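You operate a simulated robot arm through the tools that you are given. There is no shell and no other tool.

You run a simulated robot arm. Do the job below in one go: nothing can be reset, and whatever is moved stays where it is left.

JOB
Stack the white and black sleeves on the long stem, set the ruler's slider about level, thread the nut on.
Fine: the slider ends about level with the top of the stack, less than one line of the ruler off; the loose nut is turned home on the sleeves; the other sleeve and the nut on the short stem stay.

It is judged by the outcome, as a careful person would: the job done as asked, and still so three seconds after it is handed in. It fails if anything else is knocked over, pushed out of place, dropped, spilled or broken.

ROBOT AND FRAMES
A 6-joint arm with a two-finger parallel gripper, fixed in place. Base frame: the origin is on the floor under the middle of its stand, x ahead of it, y to its left, z up; the work surface is at about z = 830. Lengths are in mm, angles in rad, forces in N, time in s.
It reaches about 1066 mm from its shoulder. Its first joint turns from -2.897 to 2.897 rad. Payload 3.91 kg.
Tool frame: the origin (TCP) lies between the finger pads and is the grasp point; the fingertips stand 30 mm ahead of it; z points along the fingers, y is the line along which they close. Largest opening 110 mm; finger width 20, thickness 10; the body of the gripper, 48 by 112 mm, starts 55 mm behind the TCP.
Orientation is that of the tool frame in the base frame, as a unit quaternion [x, y, z, w]. With the fingers straight down and closing along the base's y, the tool's x points along the base's -x, its y along +y and its z along -z.

CONTROLS
- The arm moves only by the tool play_rows. Its argument "steps" is a list of rows, each a list of 7 numbers: the shift along the tool's x, y, z in mm, then the turn, a rotation vector about the tool's x, y, z in degrees, then the closure, from 0 (fully open) to 1 (shut). In form: [[tx, ty, tz, wx, wy, wz, fingers], ...]. A call has 1 to 20 rows; each row shifts and turns the commanded pose from where the row before left it, along the tool's axes as they then stand. A row lasts 0.2 s, in which the tool goes at most 50 mm and 0.15 rad; a call with a longer step from one row to the next is refused whole, and so is a gripper value outside its range. A pose out of reach is approached as far as the arm can. The call stops where the force on the tool passes 50 N (or 10 N more than at its start, if that is more) or the arm is blocked; 0.2 s more then pass. The fingers move at their own pace (about 153 mm/s each) and stop on an object; they squeeze with about 22 N. The grip force told is the motor's: it shows also when the fingers shut on nothing. Time passes only in rows, and 0.2 s behind the last, so rows that do not move let the fingers close. It gives the time, the measured TCP pose, the force on the tool (base axes), the opening and the grip force at its end, in the units of the frame above (readings bear some noise), with the torque about the TCP (base axes, N m) and any sound that the robot's microphone picked up, and new pictures: "views" is both (left out), scene, wrist or none.
- Cameras (640 x 400 px; columns grow to the right, rows downward): "scene" is fixed at [220.3, -651.6, 1418.9]; the picture's right is [0.52, -0.86, 0.00], its down [-0.54, -0.32, -0.78] and it looks along [0.67, 0.40, -0.63] (base axes); focal length 277 px, centre (320, 200). "wrist" rides on the gripper at [73, 17, -103] in the tool frame; the picture's right is [-0.23, 0.97, 0.00], its down [-0.76, -0.18, -0.62] and it looks along [-0.61, -0.14, 0.78] (tool axes); focal length 222 px, centre (320, 200). There is no depth. A picture from a camera that has moved, and an enlarged one, comes with that camera's place and axes in the base frame and with its lens.
- inspect(camera, box): a new picture of the part [left, top, right, bottom] of that camera's present view, enlarged. No time passes.
- finish_job(): hands the job in; it is judged then, once.

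Nothing tells you positions but the pictures and the camera data. Unless the task says otherwise, let go and move clear before handing in.

The tools are called after "Emit:" by a JSON object that holds its "fn" and its "kwargs". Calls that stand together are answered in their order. play_rows: Moves the arm, as the interface text tells. Its arguments: {"type":"object","properties":{"steps":{"type":"array","items":{"type":"array","items":{"type":"number"}}},"views":{"type":"string","enum":["both","scene","wrist","none"]}},"required":["steps"]} The other tools are called the same way: inspect (camera, box) takes an enlarged picture of a part of a camera's view; finish_job () hands the job in.

At the start:

```text
time_s: 0.0
tcp_pos: [330.7, -508.7, 1252.0]
tool_rot: [0.001, 1.0, 0.0, 0.0]
contact_force: [-0.3, -0.3, 0.3]
ft_torque: [-0.04, -0.03, -0.03]
width: 109.9
finger_force: 0.0
```

scene: 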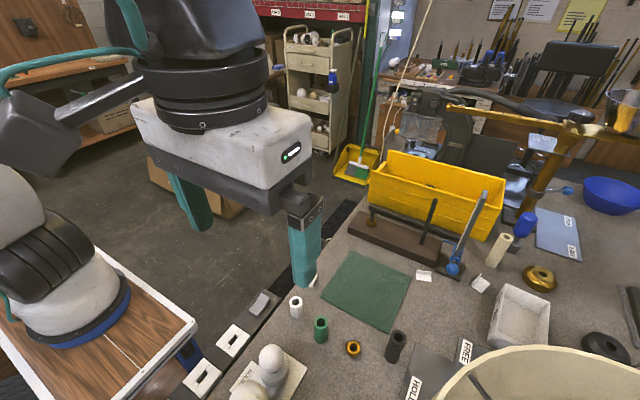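
wrist: 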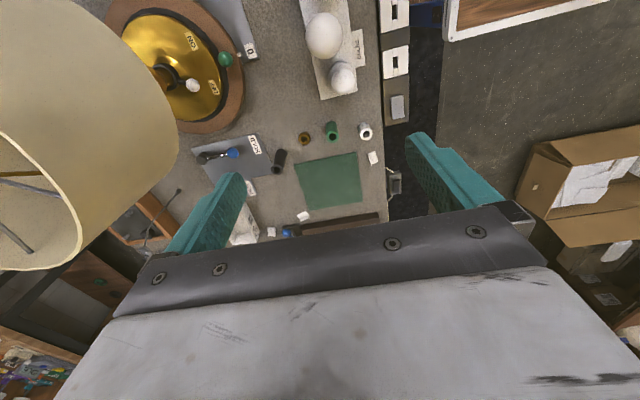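

I see a bench with a wooden base carrying stems and a ruler, and nearby sleeves (white, green, black) with a brass nut. I'll take closer pictures before moving.

Emit:
{"fn": "inspect", "kwargs": {"camera": "scene", "box": [340, 180, 520, 290]}}

Emit:
{"fn": "inspect", "kwargs": {"camera": "scene", "box": [260, 260, 440, 380]}}

Emit:
{"fn": "inspect", "kwargs": {"camera": "wrist", "box": [230, 100, 410, 250]}}

```text
3.56 times, centred on (430, 235) of scene
camera zoom: at [220.3, -651.6, 1418.9], right [0.52, -0.86, 0.0], down [-0.54, -0.32, -0.78], along [0.67, 0.4, -0.63], focal length 986 px, centre (-71, 76)
```

zoom: 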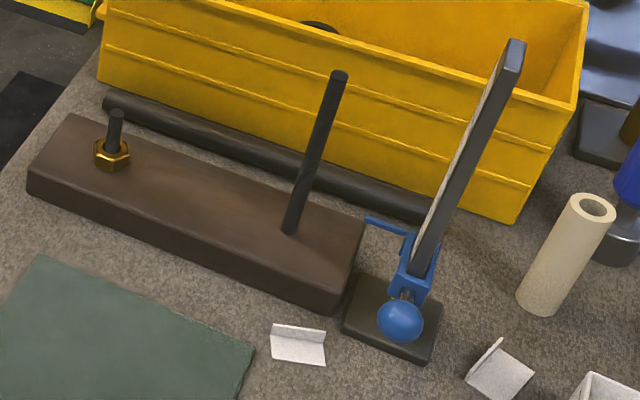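

```text
3.33 times, centred on (350, 320) of scene
camera zoom: at [220.3, -651.6, 1418.9], right [0.52, -0.86, 0.0], down [-0.54, -0.32, -0.78], along [0.67, 0.4, -0.63], focal length 924 px, centre (220, -200)
```

zoom: 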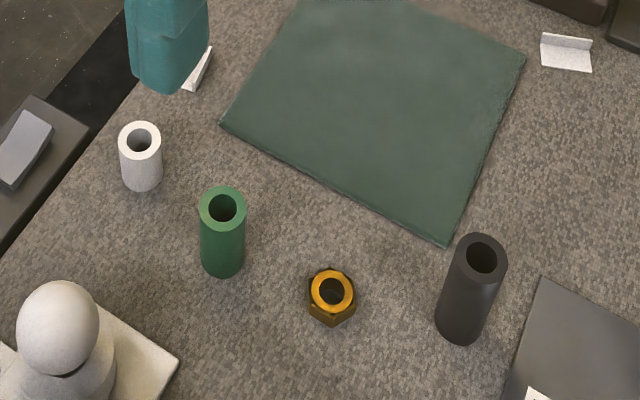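

```text
2.67 times, centred on (320, 175) of wrist
camera zoom: at [257.9, -491.3, 1354.4], right [0.23, 0.97, 0.0], down [0.76, -0.18, 0.62], along [0.61, -0.14, -0.78], focal length 592 px, centre (320, 267)
```

zoom: 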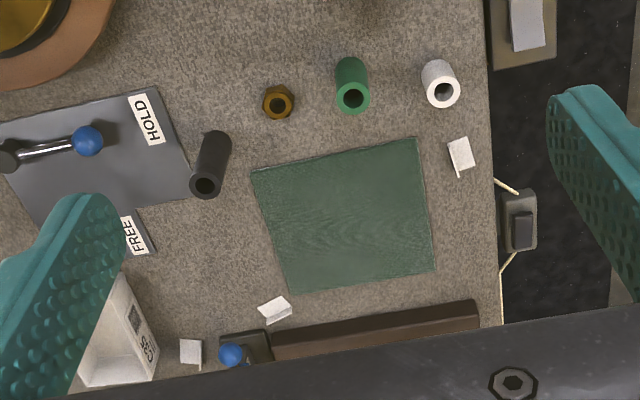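

The wooden block holds a short stem with its nut and a long stem, and the ruler stands beside it with a blue slider low down. I'll look at the lever plate, the ruler and the labels more closely before moving.

Emit:
{"fn": "inspect", "kwargs": {"camera": "scene", "box": [410, 180, 480, 285]}}

Emit:
{"fn": "inspect", "kwargs": {"camera": "scene", "box": [380, 320, 520, 400]}}

Emit:
{"fn": "inspect", "kwargs": {"camera": "wrist", "box": [180, 110, 300, 220]}}

Emit:
{"fn": "inspect", "kwargs": {"camera": "scene", "box": [345, 200, 415, 260]}}

```text
3.81 times, centred on (445, 232) of scene
camera zoom: at [220.3, -651.6, 1418.9], right [0.52, -0.86, 0.0], down [-0.54, -0.32, -0.78], along [0.67, 0.4, -0.63], focal length 1056 px, centre (-156, 76)
```

zoom: 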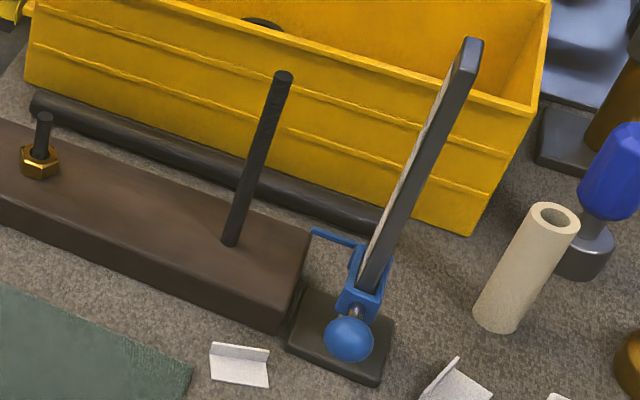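

```text
4.57 times, centred on (450, 360) of scene
camera zoom: at [220.3, -651.6, 1418.9], right [0.52, -0.86, 0.0], down [-0.54, -0.32, -0.78], along [0.67, 0.4, -0.63], focal length 1268 px, centre (-274, -531)
```

zoom: 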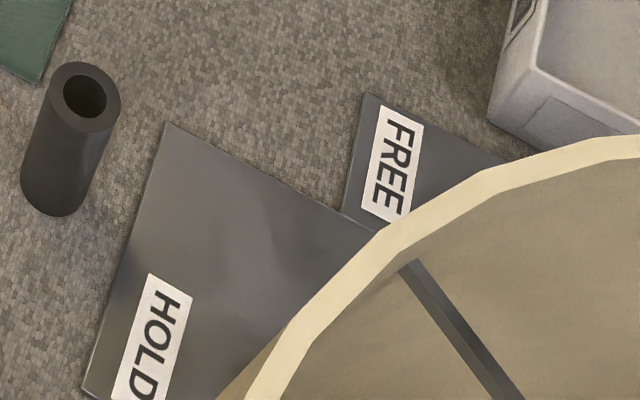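

```text
3.64 times, centred on (240, 165) of wrist
camera zoom: at [257.9, -491.3, 1354.4], right [0.23, 0.97, 0.0], down [0.76, -0.18, 0.62], along [0.61, -0.14, -0.78], focal length 808 px, centre (611, 327)
```

zoom: 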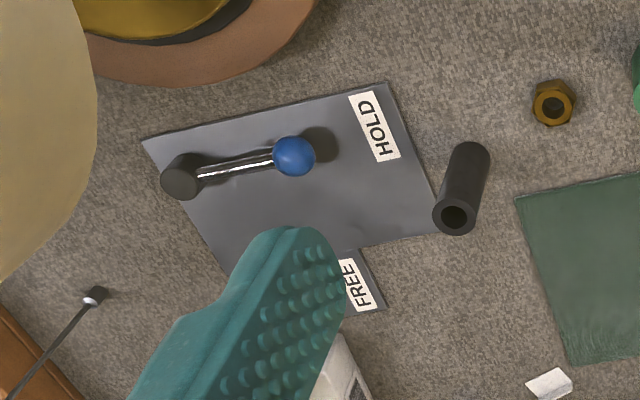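

```text
6.67 times, centred on (380, 230) of scene
camera zoom: at [220.3, -651.6, 1418.9], right [0.52, -0.86, 0.0], down [-0.54, -0.32, -0.78], along [0.67, 0.4, -0.63], focal length 1849 px, centre (-80, 0)
```

zoom: 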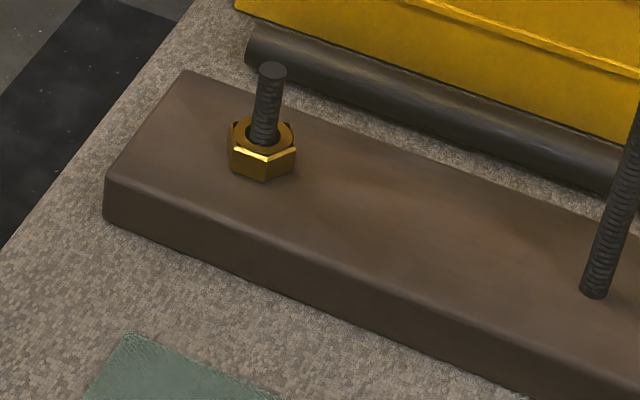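

The white sleeve looks to be near (472,-438), green near (452,-514), black near (492,-655) and the loose nut near (463,-583). The long stem is near (792,-625) and the ruler near (785,-707). I'll move in over the white sleeve for a closer look, with the fingers part closed so they clear the green one.

Emit:
{"fn": "play_rows", "kwargs": {"steps": [[-8, 10, 36, 0, 0, 0, 0.3], [-8, 10, 36, 0, 0, 0, 0.45], [-8, 10, 36, 0, 0, 0, 0.45], [-8, 10, 36, 0, 0, 0, 0.45], [-8, 10, 36, 0, 0, 0, 0.45], [-8, 10, 36, 0, 0, 0, 0.45], [-8, 10, 30, 0, 0, 0, 0.45], [-8, 10, 20, 0, 0, 0, 0.45], [0, 0, 0, 0, 0, 0, 0.45]]}}

```text
time_s: 2.0
tcp_pos: [396.8, -429.7, 984.4]
tool_rot: [0.0, 1.0, -0.001, 0.0]
contact_force: [0.0, 0.2, 0.1]
ft_torque: [0.0, -0.03, -0.01]
width: 60.8
finger_force: 0.1
camera wrist: at [324.4, -412.8, 1087.5], right [0.23, 0.97, 0.0], down [0.76, -0.18, 0.62], along [0.61, -0.14, -0.78], focal length 222 px, centre (320, 200)
```

scene: 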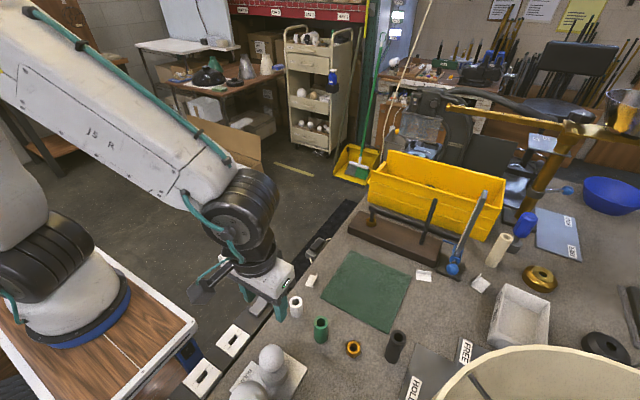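
wrist: 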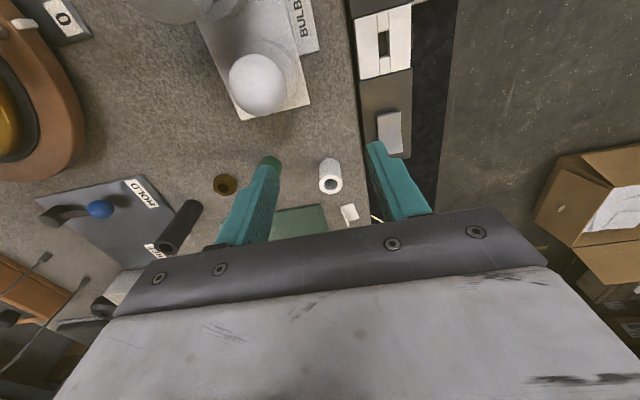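

The white sleeve shows clearly near the image centre, and the round white things are bulbs on a tray that I must keep clear of. I'll zoom in to measure the sleeves.

Emit:
{"fn": "inspect", "kwargs": {"camera": "wrist", "box": [260, 130, 400, 230]}}

Emit:
{"fn": "inspect", "kwargs": {"camera": "scene", "box": [250, 260, 420, 370]}}

Emit:
{"fn": "inspect", "kwargs": {"camera": "scene", "box": [180, 230, 340, 330]}}

```text
4.00 times, centred on (330, 180) of wrist
camera zoom: at [324.4, -412.8, 1087.5], right [0.23, 0.97, 0.0], down [0.76, -0.18, 0.62], along [0.61, -0.14, -0.78], focal length 888 px, centre (280, 280)
```

zoom: 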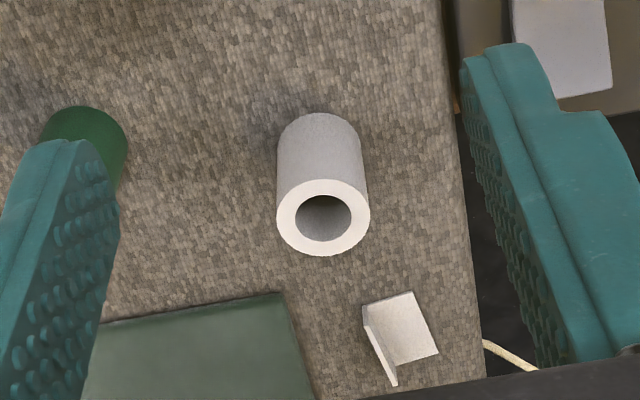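

```text
3.64 times, centred on (335, 315) of scene
camera zoom: at [220.3, -651.6, 1418.9], right [0.52, -0.86, 0.0], down [-0.54, -0.32, -0.78], along [0.67, 0.4, -0.63], focal length 1008 px, centre (266, -218)
```

zoom: 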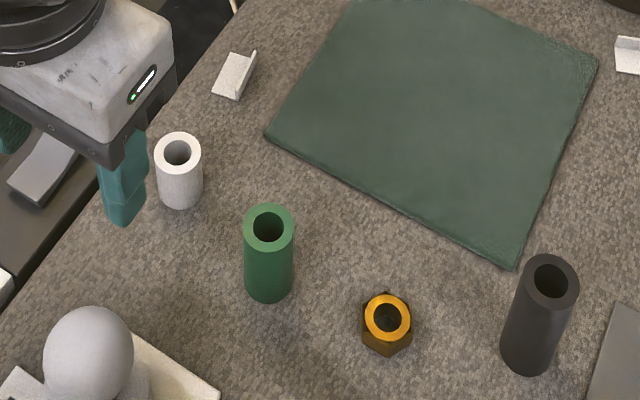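

```text
4.00 times, centred on (260, 280) of scene
camera zoom: at [220.3, -651.6, 1418.9], right [0.52, -0.86, 0.0], down [-0.54, -0.32, -0.78], along [0.67, 0.4, -0.63], focal length 1109 px, centre (560, -120)
```

zoom: 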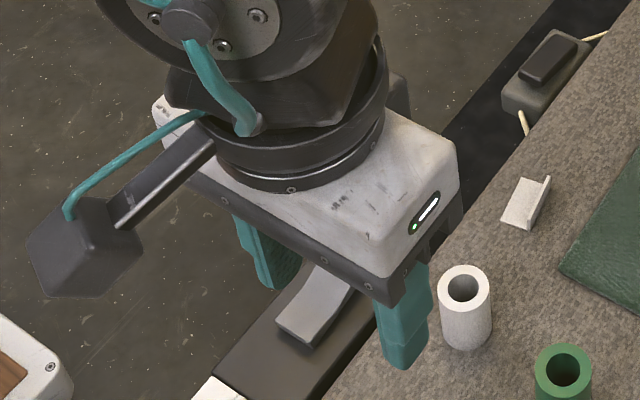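

The white sleeve measures about 28 mm across and 40 mm tall, at about (474.5,-434.5). The long stem would strike the palm of a vertical gripper, so I'll tilt the tool about 35° forward, with a slight yaw away from the bulbs, and hover over the sleeve.

Emit:
{"fn": "play_rows", "kwargs": {"steps": [[-24.1, -0.9, 5, 0, 0, 0, 0.45], [-24.1, -0.9, 5, 0, 0, 0, 0.45], [-24.1, -0.9, 5, 0, 0, 0, 0.45], [0, 0, 0, 0, 0, 6.667, 0.45], [0, 0, 0, 0, 0, 6.667, 0.45], [0, 0, 0, 0, 0, 6.666, 0.45], [0, 0, 0, 0, -7, 0, 0.45], [0, 0, 0, 0, -7, 0, 0.45], [0, 0, 0, 0, -7, 0, 0.45], [0, 0, 0, 0, -7, 0, 0.45], [0, 0, 0, 0, -7, 0, 0.45], [0, 0, 0, 0, 0, 0, 0.45], [0, 0, 0, 0, 0, 0, 0.45]]}}

```text
time_s: 4.8
tcp_pos: [467.9, -431.9, 970.8]
tool_rot: [0.166, 0.939, -0.053, 0.297]
contact_force: [-0.3, -0.6, 0.3]
ft_torque: [0.01, -0.01, 0.01]
width: 60.4
finger_force: 0.2
camera wrist: at [361.9, -375.8, 1013.2], right [0.51, 0.85, 0.13], down [0.19, -0.26, 0.95], along [0.84, -0.46, -0.29], focal length 222 px, centre (320, 200)
```

scene: 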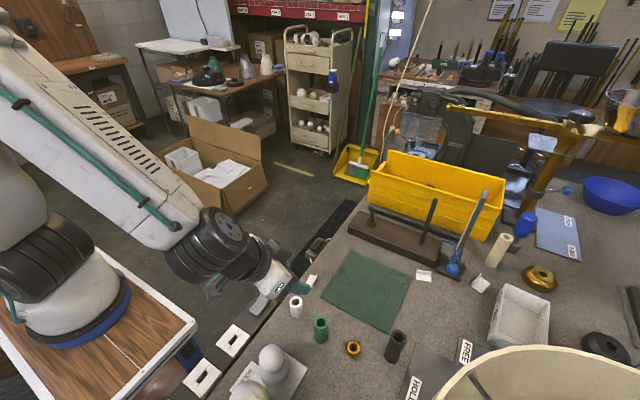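
wrist: 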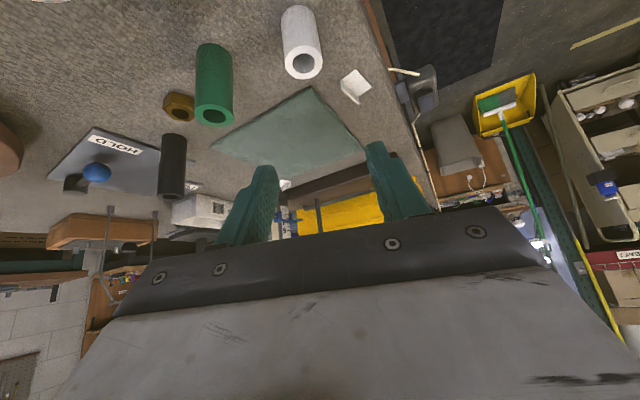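

The tool is tilted about 35° and yawed as planned, with the sleeve below between the fingers. I'll lower most of the way and check.

Emit:
{"fn": "play_rows", "kwargs": {"steps": [[10.1, 0, 14.9, 0, 0, 0, 0.45], [10.1, 0, 14.9, 0, 0, 0, 0.45], [10.1, 0, 14.9, 0, 0, 0, 0.45], [10.1, 0, 14.9, 0, 0, 0, 0.45], [10.1, 0, 14.9, 0, 0, 0, 0.45], [0, 0, 0, 0, 0, 0, 0.45]]}}

Emit:
{"fn": "inspect", "kwargs": {"camera": "scene", "box": [210, 230, 370, 340]}}

Emit:
{"fn": "inspect", "kwargs": {"camera": "wrist", "box": [200, 80, 440, 240]}}

```text
time_s: 6.2
tcp_pos: [468.7, -431.9, 880.9]
tool_rot: [0.166, 0.939, -0.053, 0.297]
contact_force: [0.3, 0.7, -0.8]
ft_torque: [0.0, 0.02, 0.0]
width: 60.4
finger_force: 0.0
camera wrist: at [362.7, -375.4, 923.2], right [0.51, 0.85, 0.13], down [0.19, -0.26, 0.95], along [0.84, -0.46, -0.29], focal length 222 px, centre (320, 200)
```

scene: 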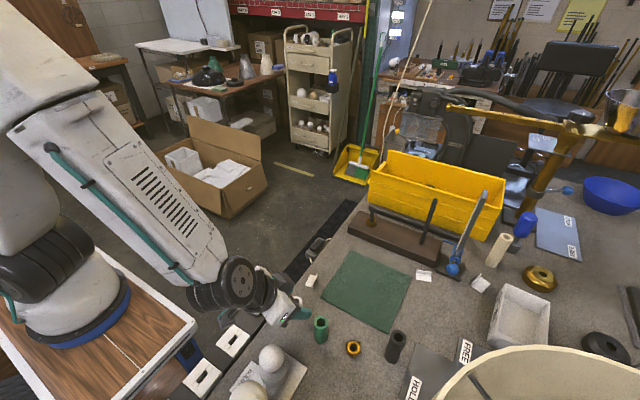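
wrist: 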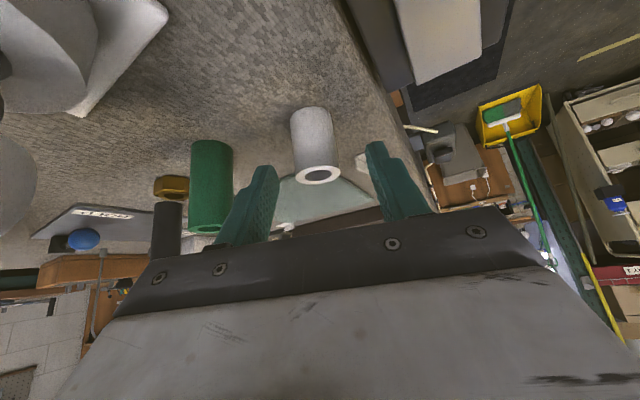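

```text
3.64 times, centred on (290, 285) of scene
camera zoom: at [220.3, -651.6, 1418.9], right [0.52, -0.86, 0.0], down [-0.54, -0.32, -0.78], along [0.67, 0.4, -0.63], focal length 1008 px, centre (429, -109)
```

zoom: 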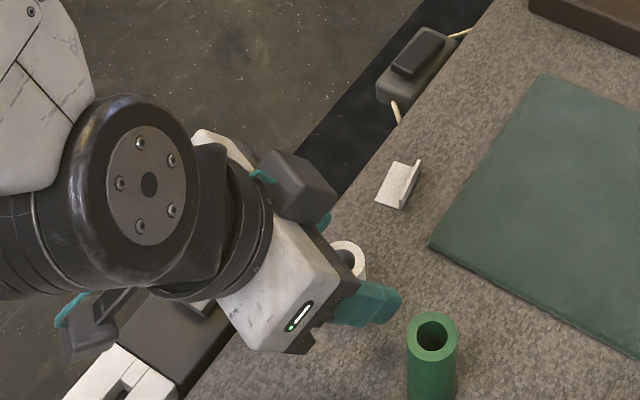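

```text
2.50 times, centred on (320, 160) of wrist
camera zoom: at [362.7, -375.4, 923.2], right [0.51, 0.85, 0.13], down [0.19, -0.26, 0.95], along [0.84, -0.46, -0.29], focal length 555 px, centre (320, 300)
```

zoom: 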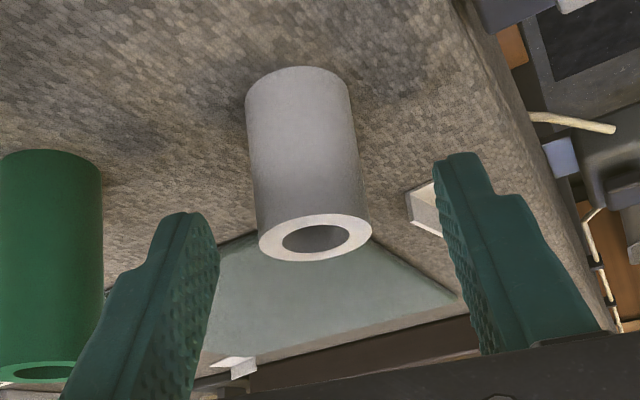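

There's a grey box on the gripper's front side, which may matter for clearing the long stem. I'll zoom in on it before grasping.

Emit:
{"fn": "inspect", "kwargs": {"camera": "scene", "box": [255, 255, 325, 300]}}

Emit:
{"fn": "inspect", "kwargs": {"camera": "scene", "box": [220, 260, 330, 335]}}

```text
8.89 times, centred on (290, 278) of scene
camera zoom: at [220.3, -651.6, 1418.9], right [0.52, -0.86, 0.0], down [-0.54, -0.32, -0.78], along [0.67, 0.4, -0.63], focal length 2465 px, centre (587, -489)
```

zoom: 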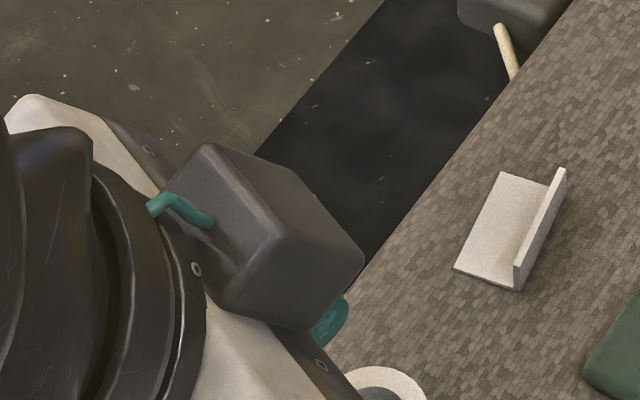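

```text
5.33 times, centred on (275, 298) of scene
camera zoom: at [220.3, -651.6, 1418.9], right [0.52, -0.86, 0.0], down [-0.54, -0.32, -0.78], along [0.67, 0.4, -0.63], focal length 1479 px, centre (560, -320)
```

zoom: 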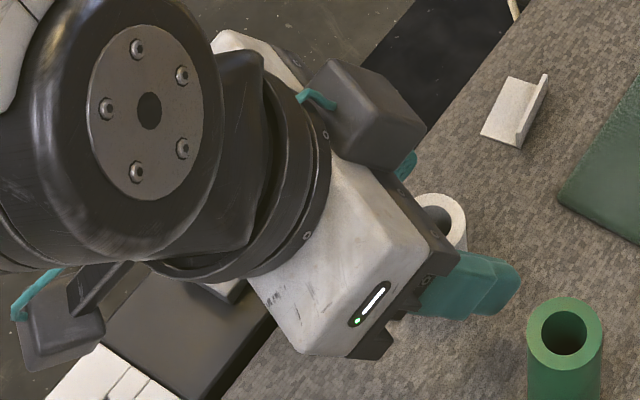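

The box sits on the gripper's upper side, so 35° would bring it too near the long stem. I'll go back up, set yaw to about -10° and tilt to 45°, then come down again on the white sleeve.

Emit:
{"fn": "play_rows", "kwargs": {"steps": [[-11.5, 0, -16.4, 0, 0, 0, 0.45], [-11.5, 0, -16.4, 0, 0, 0, 0.45], [-11.5, 0, -16.4, 0, 0, 0, 0.45], [0, 0, 0, -2.87, 0, -4.1, 0.45], [0, 0, 0, -2.87, 0, -4.1, 0.45], [0, 0, 0, 0, -5, 0, 0.45], [0, 0, 0, 0, -5, 0, 0.45], [0, 0, 0, 0, 0, 0, 0.45], [0, 0, 0, 0, 0, 0, 0.45]], "views": "both"}}

```text
time_s: 8.2
tcp_pos: [470.1, -432.3, 940.1]
tool_rot: [0.08, 0.92, -0.035, 0.382]
contact_force: [-0.4, 0.1, -0.1]
ft_torque: [0.0, -0.01, -0.01]
width: 60.5
finger_force: 0.1
camera wrist: at [349.4, -393.7, 961.8], right [0.33, 0.93, 0.16], down [0.06, -0.19, 0.98], along [0.94, -0.31, -0.12], focal length 222 px, centre (320, 200)
```

scene: 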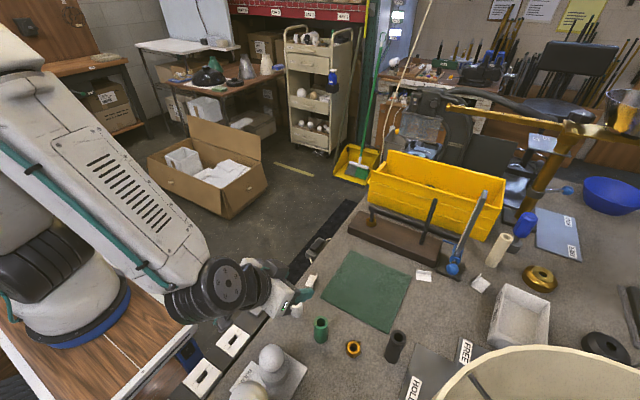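
wrist: 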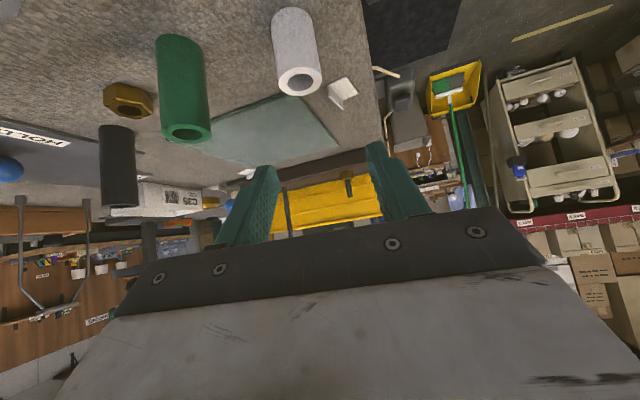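

The tilt is now 45° and the yaw -10°, with the sleeve just ahead and below between the fingers. I'll lower to grasp height.

Emit:
{"fn": "play_rows", "kwargs": {"steps": [[11.24, -0.32, 9.44, 0, 0, 0, 0.45], [11.24, -0.32, 9.44, 0, 0, 0, 0.45], [11.24, -0.32, 9.44, 0, 0, 0, 0.45], [11.24, -0.32, 9.44, 0, 0, 0, 0.45], [11.24, -0.32, 9.44, 0, 0, 0, 0.45], [0, 0, 0, 0, 0, 0, 0.45]]}}

Emit:
{"fn": "inspect", "kwargs": {"camera": "scene", "box": [210, 240, 350, 340]}}

Emit:
{"fn": "inspect", "kwargs": {"camera": "wrist", "box": [200, 80, 440, 240]}}

```text
time_s: 9.6
tcp_pos: [463.8, -434.2, 869.3]
tool_rot: [0.08, 0.92, -0.034, 0.382]
contact_force: [-0.2, -0.8, 0.9]
ft_torque: [-0.04, 0.02, -0.01]
width: 60.9
finger_force: 0.1
camera wrist: at [343.6, -395.5, 889.6], right [0.33, 0.93, 0.16], down [0.06, -0.19, 0.98], along [0.94, -0.31, -0.12], focal length 222 px, centre (320, 200)
```

scene: 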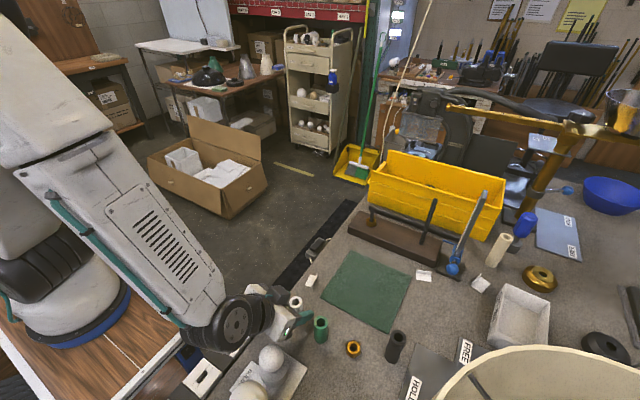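
wrist: 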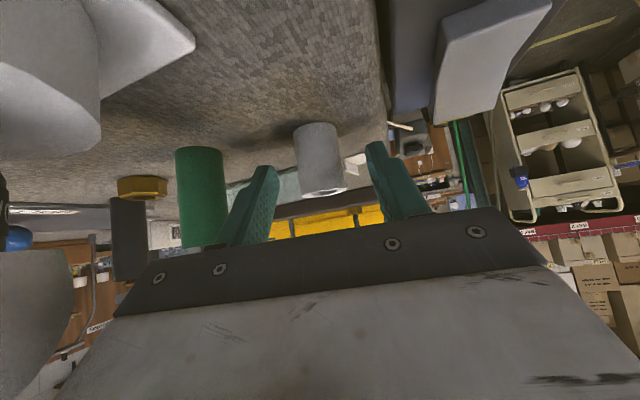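

```text
4.00 times, centred on (280, 290) of scene
camera zoom: at [220.3, -651.6, 1418.9], right [0.52, -0.86, 0.0], down [-0.54, -0.32, -0.78], along [0.67, 0.4, -0.63], focal length 1109 px, centre (480, -160)
```

zoom: 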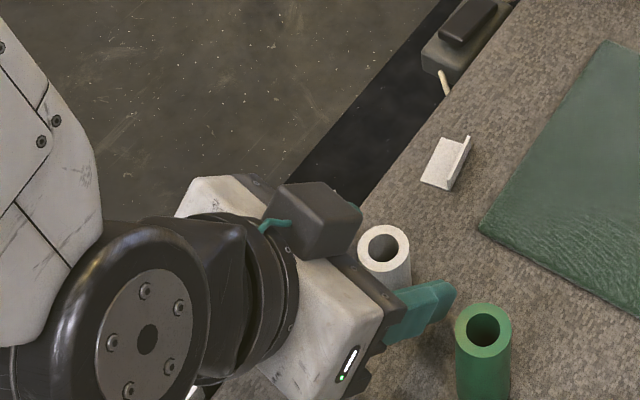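

```text
2.50 times, centred on (320, 160) of wrist
camera zoom: at [343.6, -395.5, 889.6], right [0.33, 0.93, 0.16], down [0.06, -0.19, 0.98], along [0.94, -0.31, -0.12], focal length 555 px, centre (320, 300)
```

zoom: 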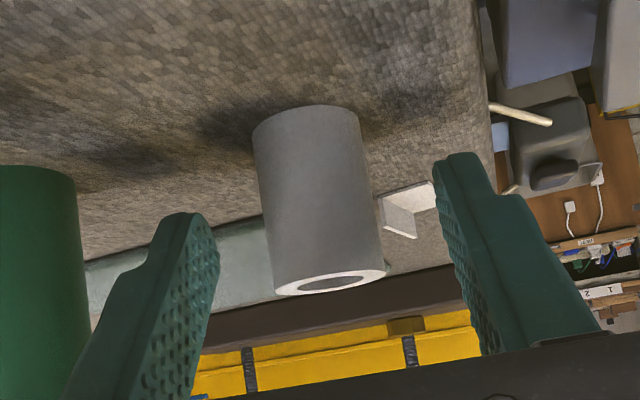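

The sleeve sits centred between the fingers at about the planned depth, so I'll close on it.

Emit:
{"fn": "play_rows", "kwargs": {"steps": [[0, 0, 0, 0, 0, 0, 0.65], [0, 0, 0, 0, 0, 0, 0.8], [0, 0, 0, 0, 0, 0, 0.9], [0, 0, 0, 0, 0, 0, 0.9]]}}

Emit:
{"fn": "inspect", "kwargs": {"camera": "wrist", "box": [200, 80, 440, 240]}}

Emit:
{"fn": "inspect", "kwargs": {"camera": "scene", "box": [210, 240, 350, 340]}}

```text
time_s: 10.6
tcp_pos: [464.5, -433.5, 870.0]
tool_rot: [0.08, 0.92, -0.035, 0.382]
contact_force: [0.4, -2.0, 5.2]
ft_torque: [-0.15, -0.17, -0.08]
width: 25.0
finger_force: 21.8
camera wrist: at [343.6, -395.7, 890.0], right [0.33, 0.93, 0.16], down [0.06, -0.19, 0.98], along [0.94, -0.31, -0.12], focal length 222 px, centre (320, 200)
```

scene: 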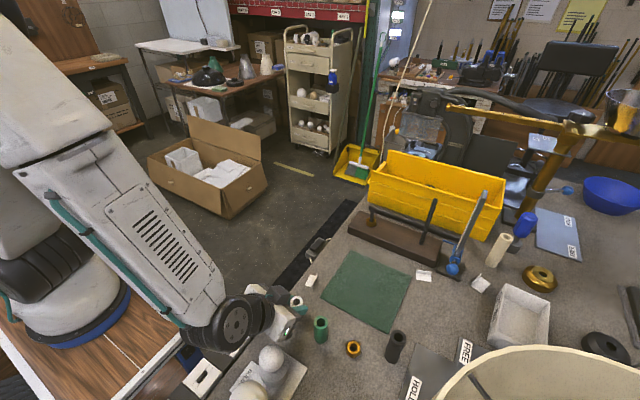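
wrist: 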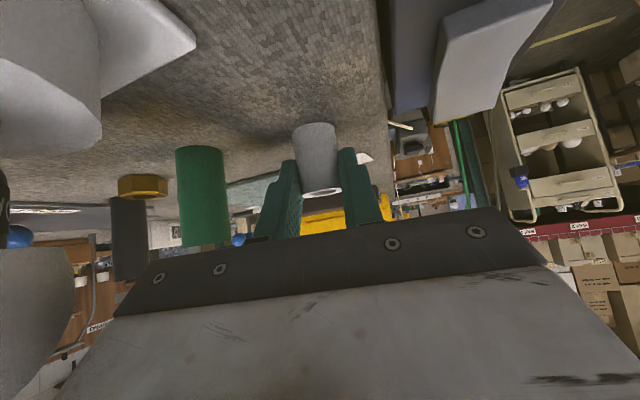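

```text
2.50 times, centred on (320, 160) of wrist
camera zoom: at [343.6, -395.7, 890.0], right [0.33, 0.93, 0.16], down [0.06, -0.19, 0.98], along [0.94, -0.31, -0.12], focal length 555 px, centre (320, 300)
```

zoom: 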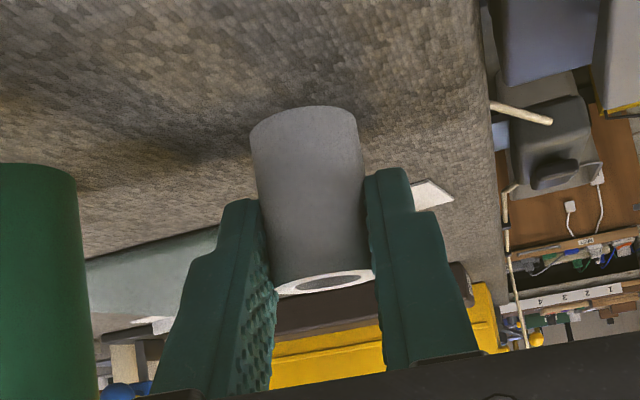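

```text
4.00 times, centred on (280, 290) of scene
camera zoom: at [220.3, -651.6, 1418.9], right [0.52, -0.86, 0.0], down [-0.54, -0.32, -0.78], along [0.67, 0.4, -0.63], focal length 1109 px, centre (480, -160)
```

zoom: 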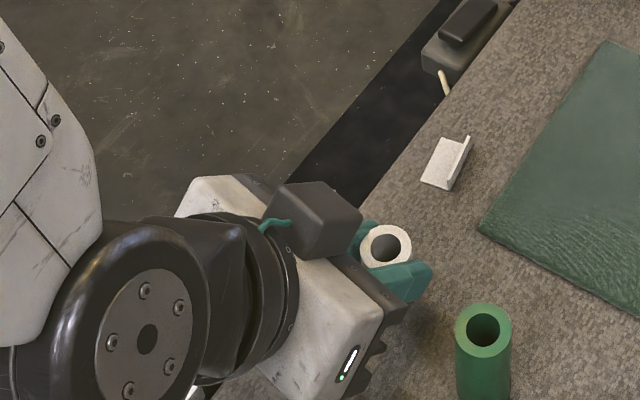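

I've gripped the sleeve at about 25 mm. I'll lift it straight up and check that it's held upright.

Emit:
{"fn": "play_rows", "kwargs": {"steps": [[-7.07, 0, -7.07, 0, 0, 0, 0.9], [-14.1, 0, -14.1, 0, 0, 0, 0.9], [-17.7, 0, -17.7, 0, 0, 0, 0.9], [-17.7, 0, -17.7, 0, 0, 0, 0.9], [-17.7, 0, -17.7, 0, 0, 0, 0.9], [-17.7, 0, -17.7, 0, 0, 0, 0.9], [-17.7, 0, -17.7, 0, 0, 0, 0.9], [-17.7, 0, -17.7, 0, 0, 0, 0.9], [-14.1, 0, -14.1, 0, 0, 0, 0.9], [0, 0, 0, 0, 0, 0, 0.9]]}}

Emit:
{"fn": "inspect", "kwargs": {"camera": "wrist", "box": [200, 80, 440, 240]}}

Emit:
{"fn": "inspect", "kwargs": {"camera": "scene", "box": [210, 170, 350, 270]}}

```text
time_s: 12.8
tcp_pos: [464.2, -433.7, 1067.9]
tool_rot: [0.08, 0.92, -0.034, 0.381]
contact_force: [0.1, -0.2, 0.1]
ft_torque: [0.01, 0.02, -0.02]
width: 23.4
finger_force: 22.1
camera wrist: at [344.5, -394.4, 1088.9], right [0.33, 0.93, 0.16], down [0.06, -0.19, 0.98], along [0.94, -0.31, -0.12], focal length 222 px, centre (320, 200)
```

scene: 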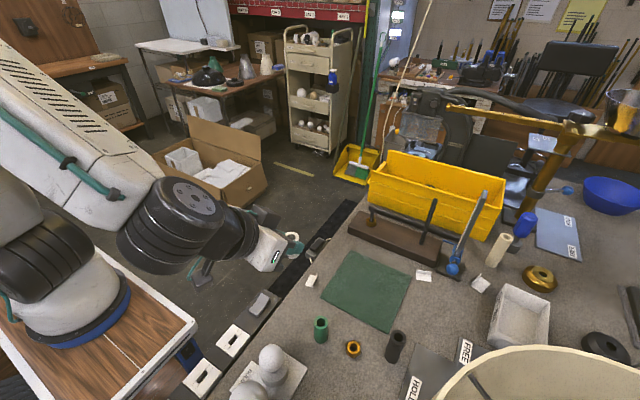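
wrist: 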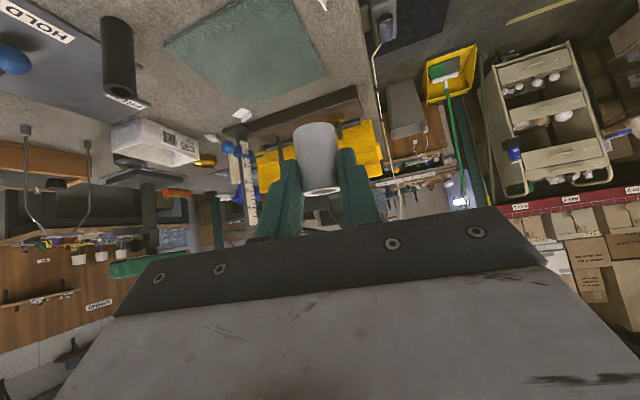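

```text
2.50 times, centred on (320, 160) of wrist
camera zoom: at [344.5, -394.4, 1088.9], right [0.33, 0.93, 0.16], down [0.06, -0.19, 0.98], along [0.94, -0.31, -0.12], focal length 555 px, centre (320, 300)
```

zoom: 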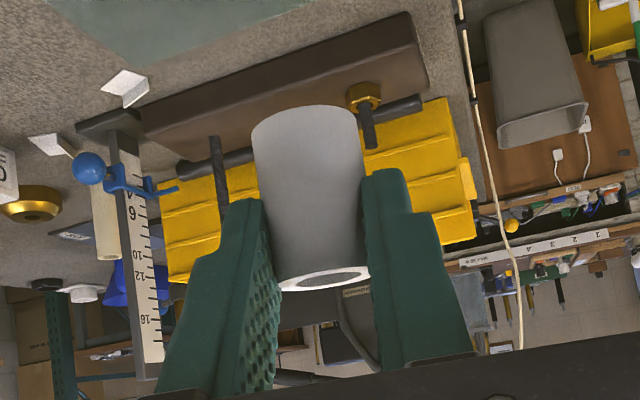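

```text
4.00 times, centred on (280, 220) of scene
camera zoom: at [220.3, -651.6, 1418.9], right [0.52, -0.86, 0.0], down [-0.54, -0.32, -0.78], along [0.67, 0.4, -0.63], focal length 1109 px, centre (480, 120)
```

zoom: 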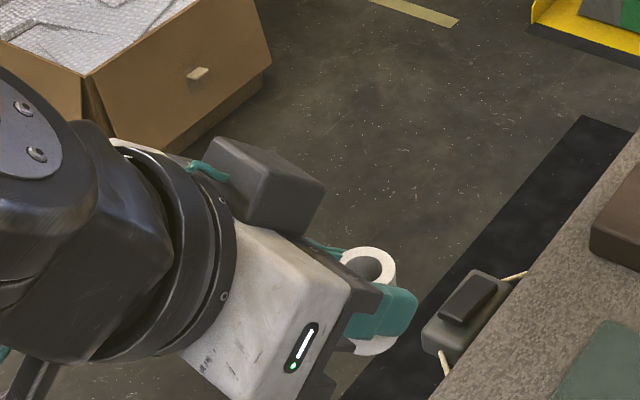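

The white sleeve is held upright, and the ruler's numbered face points toward the robot. I'll carry the sleeve over the mat, stop short of the stem and off to one side, and look from there.

Emit:
{"fn": "play_rows", "kwargs": {"steps": [[-12, -5, 10, 0, 0, 0, 0.9], [-24.3, -10.4, 20.6, 0, 0, 0, 0.9], [-24.3, -10.4, 20.6, 0, 0, 0, 0.9], [-24.3, -10.4, 20.6, 0, 0, 0, 0.9], [-24.3, -10.4, 20.6, 0, 0, 0, 0.9], [-24.3, -10.4, 20.6, 0, 0, 0, 0.9], [-24.3, -10.4, 20.6, 0, 0, 0, 0.9], [-24.3, -10.4, 20.6, 0, 0, 0, 0.9], [-12.3, -5.4, 10.6, 0, 0, 0, 0.9], [0, 0, 0, 0, 0, 0, 0.9]]}}

Emit:
{"fn": "inspect", "kwargs": {"camera": "wrist", "box": [160, 60, 400, 220]}}

Emit:
{"fn": "inspect", "kwargs": {"camera": "scene", "box": [340, 150, 500, 290]}}

```text
time_s: 15.0
tcp_pos: [699.3, -554.4, 1090.7]
tool_rot: [0.081, 0.92, -0.035, 0.382]
contact_force: [0.5, -0.5, -0.3]
ft_torque: [-0.02, 0.01, -0.01]
width: 23.2
finger_force: 22.1
camera wrist: at [578.8, -516.7, 1111.3], right [0.33, 0.93, 0.16], down [0.06, -0.19, 0.98], along [0.94, -0.31, -0.12], focal length 222 px, centre (320, 200)
```

scene: 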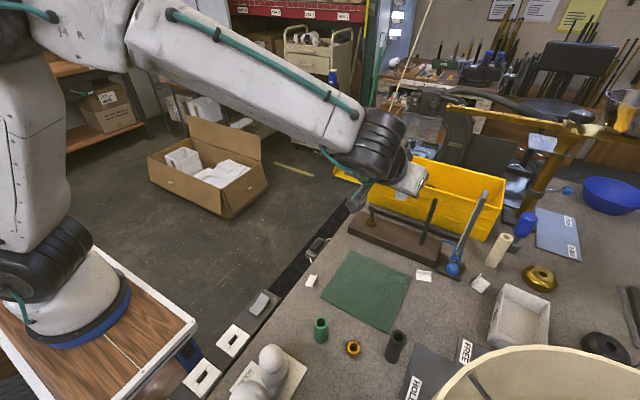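
wrist: 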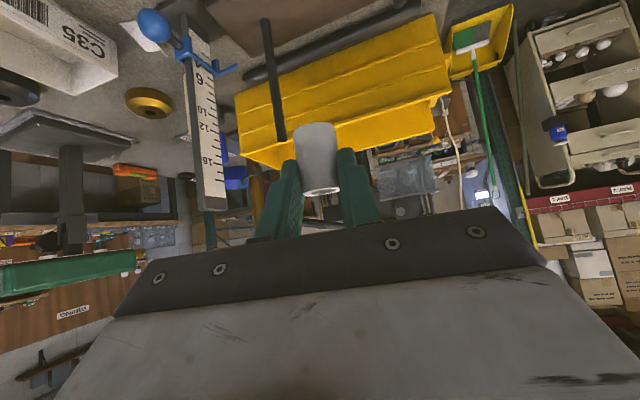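

```text
2.50 times, centred on (280, 140) of wrist
camera zoom: at [578.8, -516.7, 1111.3], right [0.33, 0.93, 0.16], down [0.06, -0.19, 0.98], along [0.94, -0.31, -0.12], focal length 555 px, centre (420, 350)
```

zoom: 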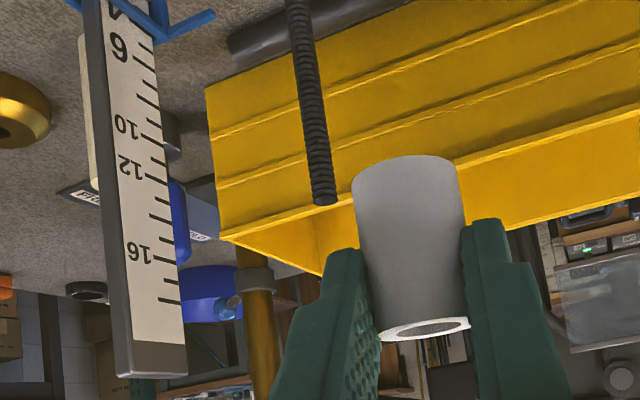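

```text
2.86 times, centred on (420, 220) of scene
camera zoom: at [220.3, -651.6, 1418.9], right [0.52, -0.86, 0.0], down [-0.54, -0.32, -0.78], along [0.67, 0.4, -0.63], focal length 792 px, centre (34, 143)
```

zoom: 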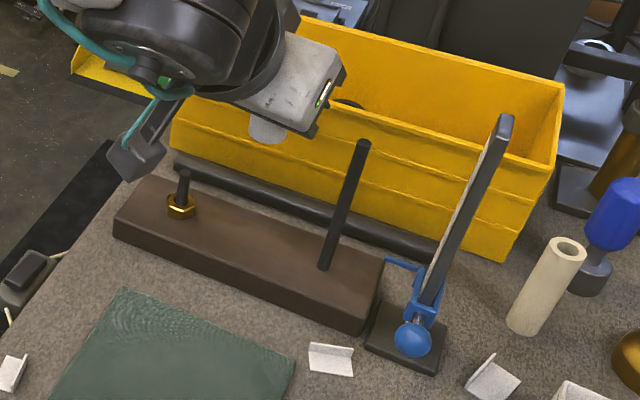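

From both views the stem top comes out near (801,-624,1006), and the block top near z≈856. I'll bring the sleeve over the stem, a little above its tip, and check the alignment in both cameras.

Emit:
{"fn": "play_rows", "kwargs": {"steps": [[-11.8, -10.1, 17.76, 0, 0, 0, 0.9], [-11.8, -10.1, 17.76, 0, 0, 0, 0.9], [-11.8, -10.1, 17.76, 0, 0, 0, 0.9], [-11.8, -10.1, 17.76, 0, 0, 0, 0.9], [-11.8, -10.1, 17.76, 0, 0, 0, 0.9], [0, 0, 0, 0, 0, 0, 0.9], [0, 0, 0, 0, 0, 0, 0.9]]}}

Emit:
{"fn": "inspect", "kwargs": {"camera": "wrist", "box": [240, 80, 400, 200]}}

Emit:
{"fn": "inspect", "kwargs": {"camera": "scene", "box": [390, 150, 490, 220]}}

```text
time_s: 16.6
tcp_pos: [793.3, -627.2, 1069.0]
tool_rot: [0.081, 0.92, -0.035, 0.381]
contact_force: [0.1, 0.0, -0.8]
ft_torque: [-0.01, 0.01, -0.03]
width: 23.2
finger_force: 22.3
camera wrist: at [673.1, -589.4, 1089.5], right [0.33, 0.93, 0.16], down [0.07, -0.19, 0.98], along [0.94, -0.31, -0.12], focal length 222 px, centre (320, 200)
```

scene: 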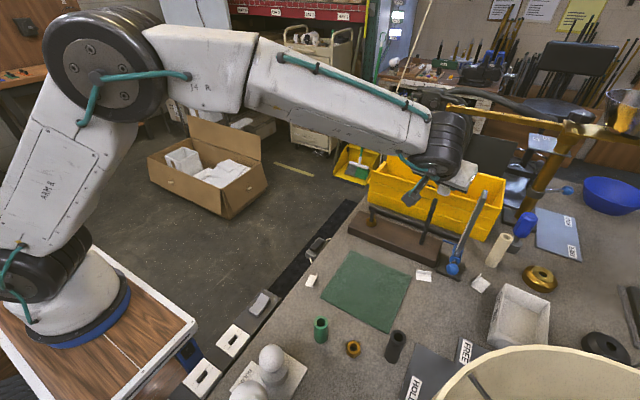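
wrist: 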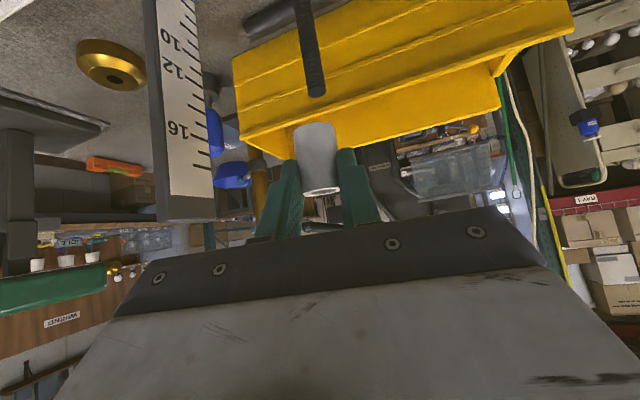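

```text
3.33 times, centred on (320, 140) of wrist
camera zoom: at [673.1, -589.4, 1089.5], right [0.33, 0.93, 0.16], down [0.07, -0.19, 0.98], along [0.94, -0.31, -0.12], focal length 740 px, centre (320, 400)
```

zoom: 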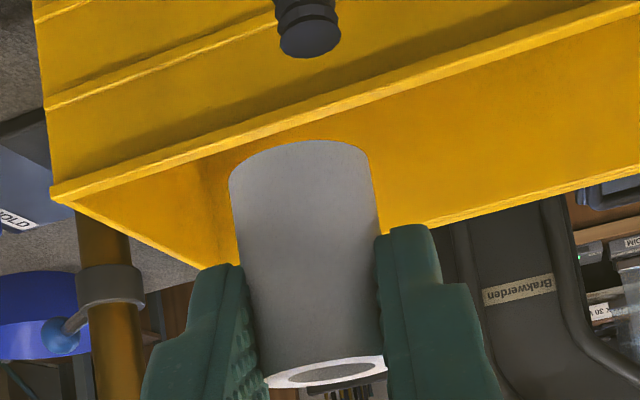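

```text
5.71 times, centred on (440, 185) of scene
camera zoom: at [220.3, -651.6, 1418.9], right [0.52, -0.86, 0.0], down [-0.54, -0.32, -0.78], along [0.67, 0.4, -0.63], focal length 1585 px, centre (-366, 286)
```

zoom: 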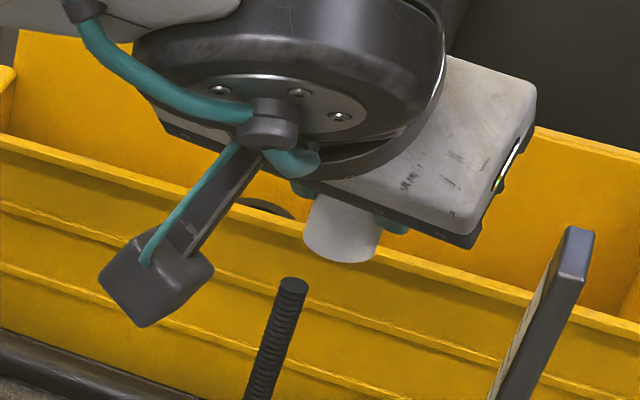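

The sleeve is above the stem but looks offset toward +x and -y. I'll zoom in further to measure the offset.

Emit:
{"fn": "inspect", "kwargs": {"camera": "scene", "box": [425, 175, 470, 210]}}

Emit:
{"fn": "inspect", "kwargs": {"camera": "wrist", "box": [270, 75, 370, 200]}}

```text
11.43 times, centred on (448, 192) of scene
camera zoom: at [220.3, -651.6, 1418.9], right [0.52, -0.86, 0.0], down [-0.54, -0.32, -0.78], along [0.67, 0.4, -0.63], focal length 3170 px, centre (-1137, 286)
```

zoom: 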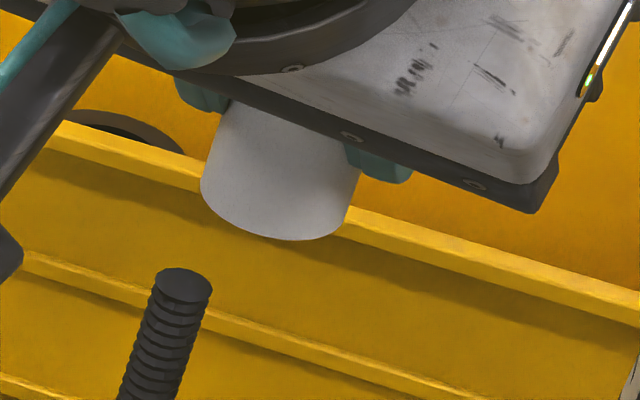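

```text
3.20 times, centred on (320, 138) of wrist
camera zoom: at [673.1, -589.4, 1089.5], right [0.33, 0.93, 0.16], down [0.07, -0.19, 0.98], along [0.94, -0.31, -0.12], focal length 711 px, centre (320, 400)
```

zoom: 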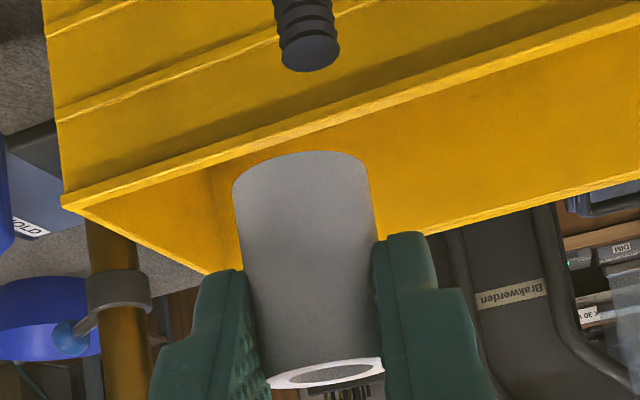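

The offset comes out at about (+6.6,-8.7) mm, so I'll shift by the opposite amount and look again.

Emit:
{"fn": "play_rows", "kwargs": {"steps": [[5.65, 7.4, -5.7, 0, 0, 0, 0.9], [0, 0, 0, 0, 0, 0, 0.9], [0, 0, 0, 0, 0, 0, 0.9]], "views": "none"}}

Emit:
{"fn": "inspect", "kwargs": {"camera": "scene", "box": [425, 175, 470, 210]}}

Emit:
{"fn": "inspect", "kwargs": {"camera": "wrist", "box": [270, 75, 370, 200]}}

```text
time_s: 17.4
tcp_pos: [783.4, -619.3, 1070.4]
tool_rot: [0.081, 0.92, -0.035, 0.382]
contact_force: [-1.5, -1.0, -0.1]
ft_torque: [0.01, 0.0, 0.01]
width: 23.0
finger_force: 22.3
```

```text
11.43 times, centred on (448, 192) of scene
camera zoom: at [220.3, -651.6, 1418.9], right [0.52, -0.86, 0.0], down [-0.54, -0.32, -0.78], along [0.67, 0.4, -0.63], focal length 3170 px, centre (-1137, 286)
```

zoom: 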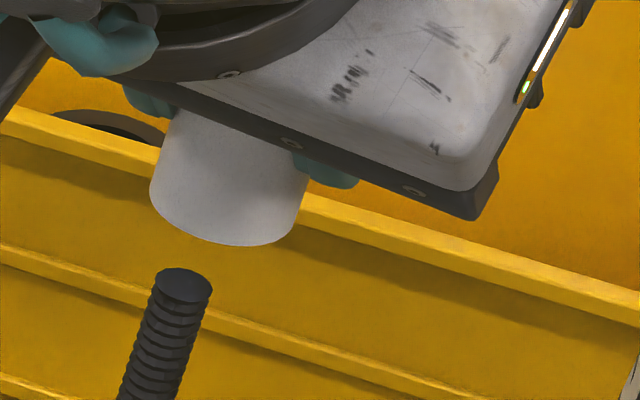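

```text
3.20 times, centred on (320, 138) of wrist
camera zoom: at [664.4, -581.1, 1090.5], right [0.33, 0.93, 0.16], down [0.06, -0.19, 0.98], along [0.94, -0.31, -0.12], focal length 711 px, centre (320, 400)
```

zoom: 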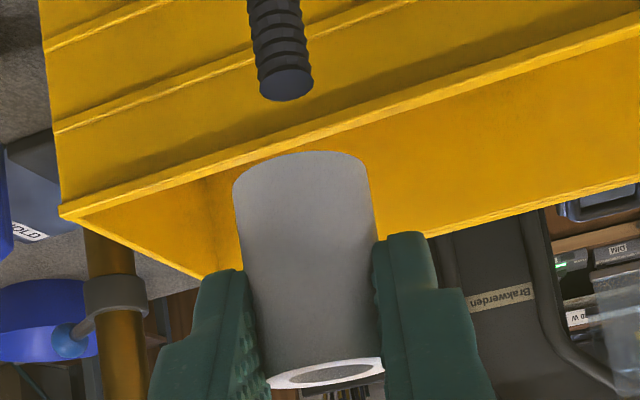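

The sleeve now lines up with the stem to within about 1 mm in both views. I'll lower it until it's just above the tip and check again.

Emit:
{"fn": "play_rows", "kwargs": {"steps": [[0.47, 0.3, -0.47, 0, 0, 0, 0.9], [6.4, 0, 6.4, 0, 0, 0, 0.9], [6.4, 0, 6.4, 0, 0, 0, 0.9], [0, 0, 0, 0, 0, 0, 0.9], [0, 0, 0, 0, 0, 0, 0.9]], "views": "none"}}

Emit:
{"fn": "inspect", "kwargs": {"camera": "scene", "box": [425, 175, 470, 210]}}

Emit:
{"fn": "inspect", "kwargs": {"camera": "wrist", "box": [270, 75, 370, 200]}}

```text
time_s: 18.6
tcp_pos: [783.7, -617.1, 1049.7]
tool_rot: [0.081, 0.92, -0.034, 0.382]
contact_force: [0.0, -0.5, -0.5]
ft_torque: [0.01, -0.02, 0.02]
width: 23.2
finger_force: 22.1
```

```text
11.43 times, centred on (448, 192) of scene
camera zoom: at [220.3, -651.6, 1418.9], right [0.52, -0.86, 0.0], down [-0.54, -0.32, -0.78], along [0.67, 0.4, -0.63], focal length 3170 px, centre (-1137, 286)
```

zoom: 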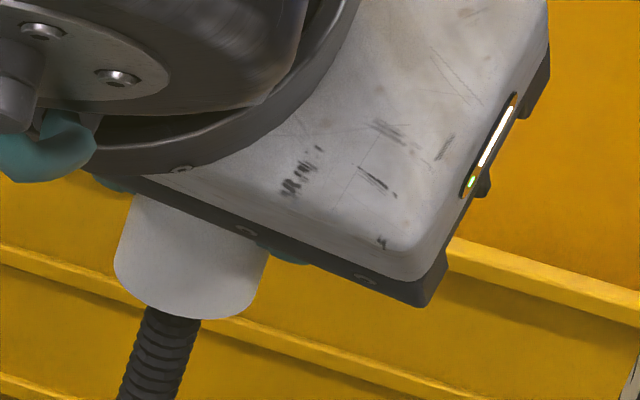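

```text
3.20 times, centred on (320, 138) of wrist
camera zoom: at [663.7, -578.8, 1071.2], right [0.33, 0.93, 0.16], down [0.06, -0.19, 0.98], along [0.94, -0.31, -0.12], focal length 711 px, centre (320, 400)
```

zoom: 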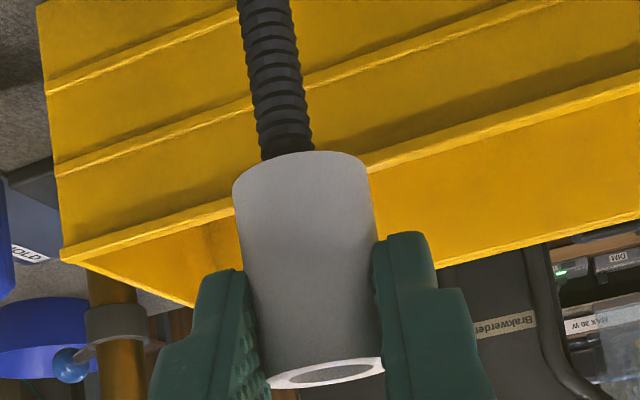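

The sleeve bottom is just above the stem tip, and the wrist view shows about 2 mm of drift to the right. I'll correct that and recheck.

Emit:
{"fn": "play_rows", "kwargs": {"steps": [[0.75, -2.0, -0.75, 0, 0, 0, 0.9], [0, 0, 0, 0, 0, 0, 0.9], [0, 0, 0, 0, 0, 0, 0.9], [0, 0, 0, 0, 0, 0, 0.9]], "views": "none"}}

Emit:
{"fn": "inspect", "kwargs": {"camera": "scene", "box": [425, 175, 470, 210]}}

Emit:
{"fn": "inspect", "kwargs": {"camera": "wrist", "box": [270, 75, 370, 200]}}

```text
time_s: 19.6
tcp_pos: [782.3, -619.2, 1050.9]
tool_rot: [0.081, 0.92, -0.035, 0.383]
contact_force: [0.0, -0.1, -0.2]
ft_torque: [-0.02, 0.01, -0.02]
width: 23.0
finger_force: 22.0
```

```text
11.43 times, centred on (448, 192) of scene
camera zoom: at [220.3, -651.6, 1418.9], right [0.52, -0.86, 0.0], down [-0.54, -0.32, -0.78], along [0.67, 0.4, -0.63], focal length 3170 px, centre (-1137, 286)
```

zoom: 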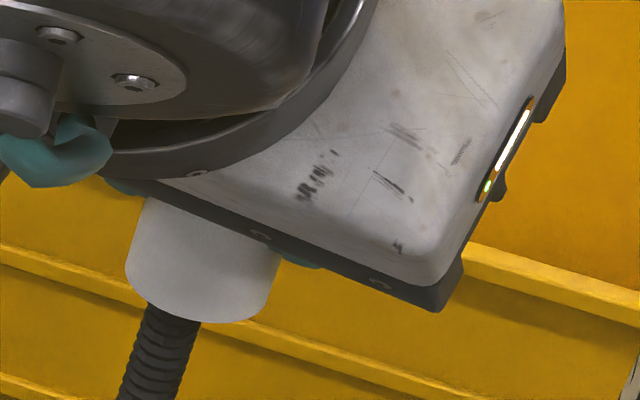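

```text
3.20 times, centred on (320, 138) of wrist
camera zoom: at [662.5, -581.3, 1072.0], right [0.33, 0.93, 0.16], down [0.06, -0.19, 0.98], along [0.94, -0.31, -0.12], focal length 711 px, centre (320, 400)
```

zoom: 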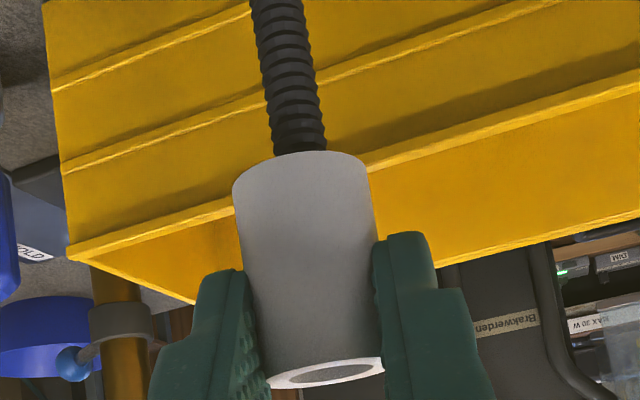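

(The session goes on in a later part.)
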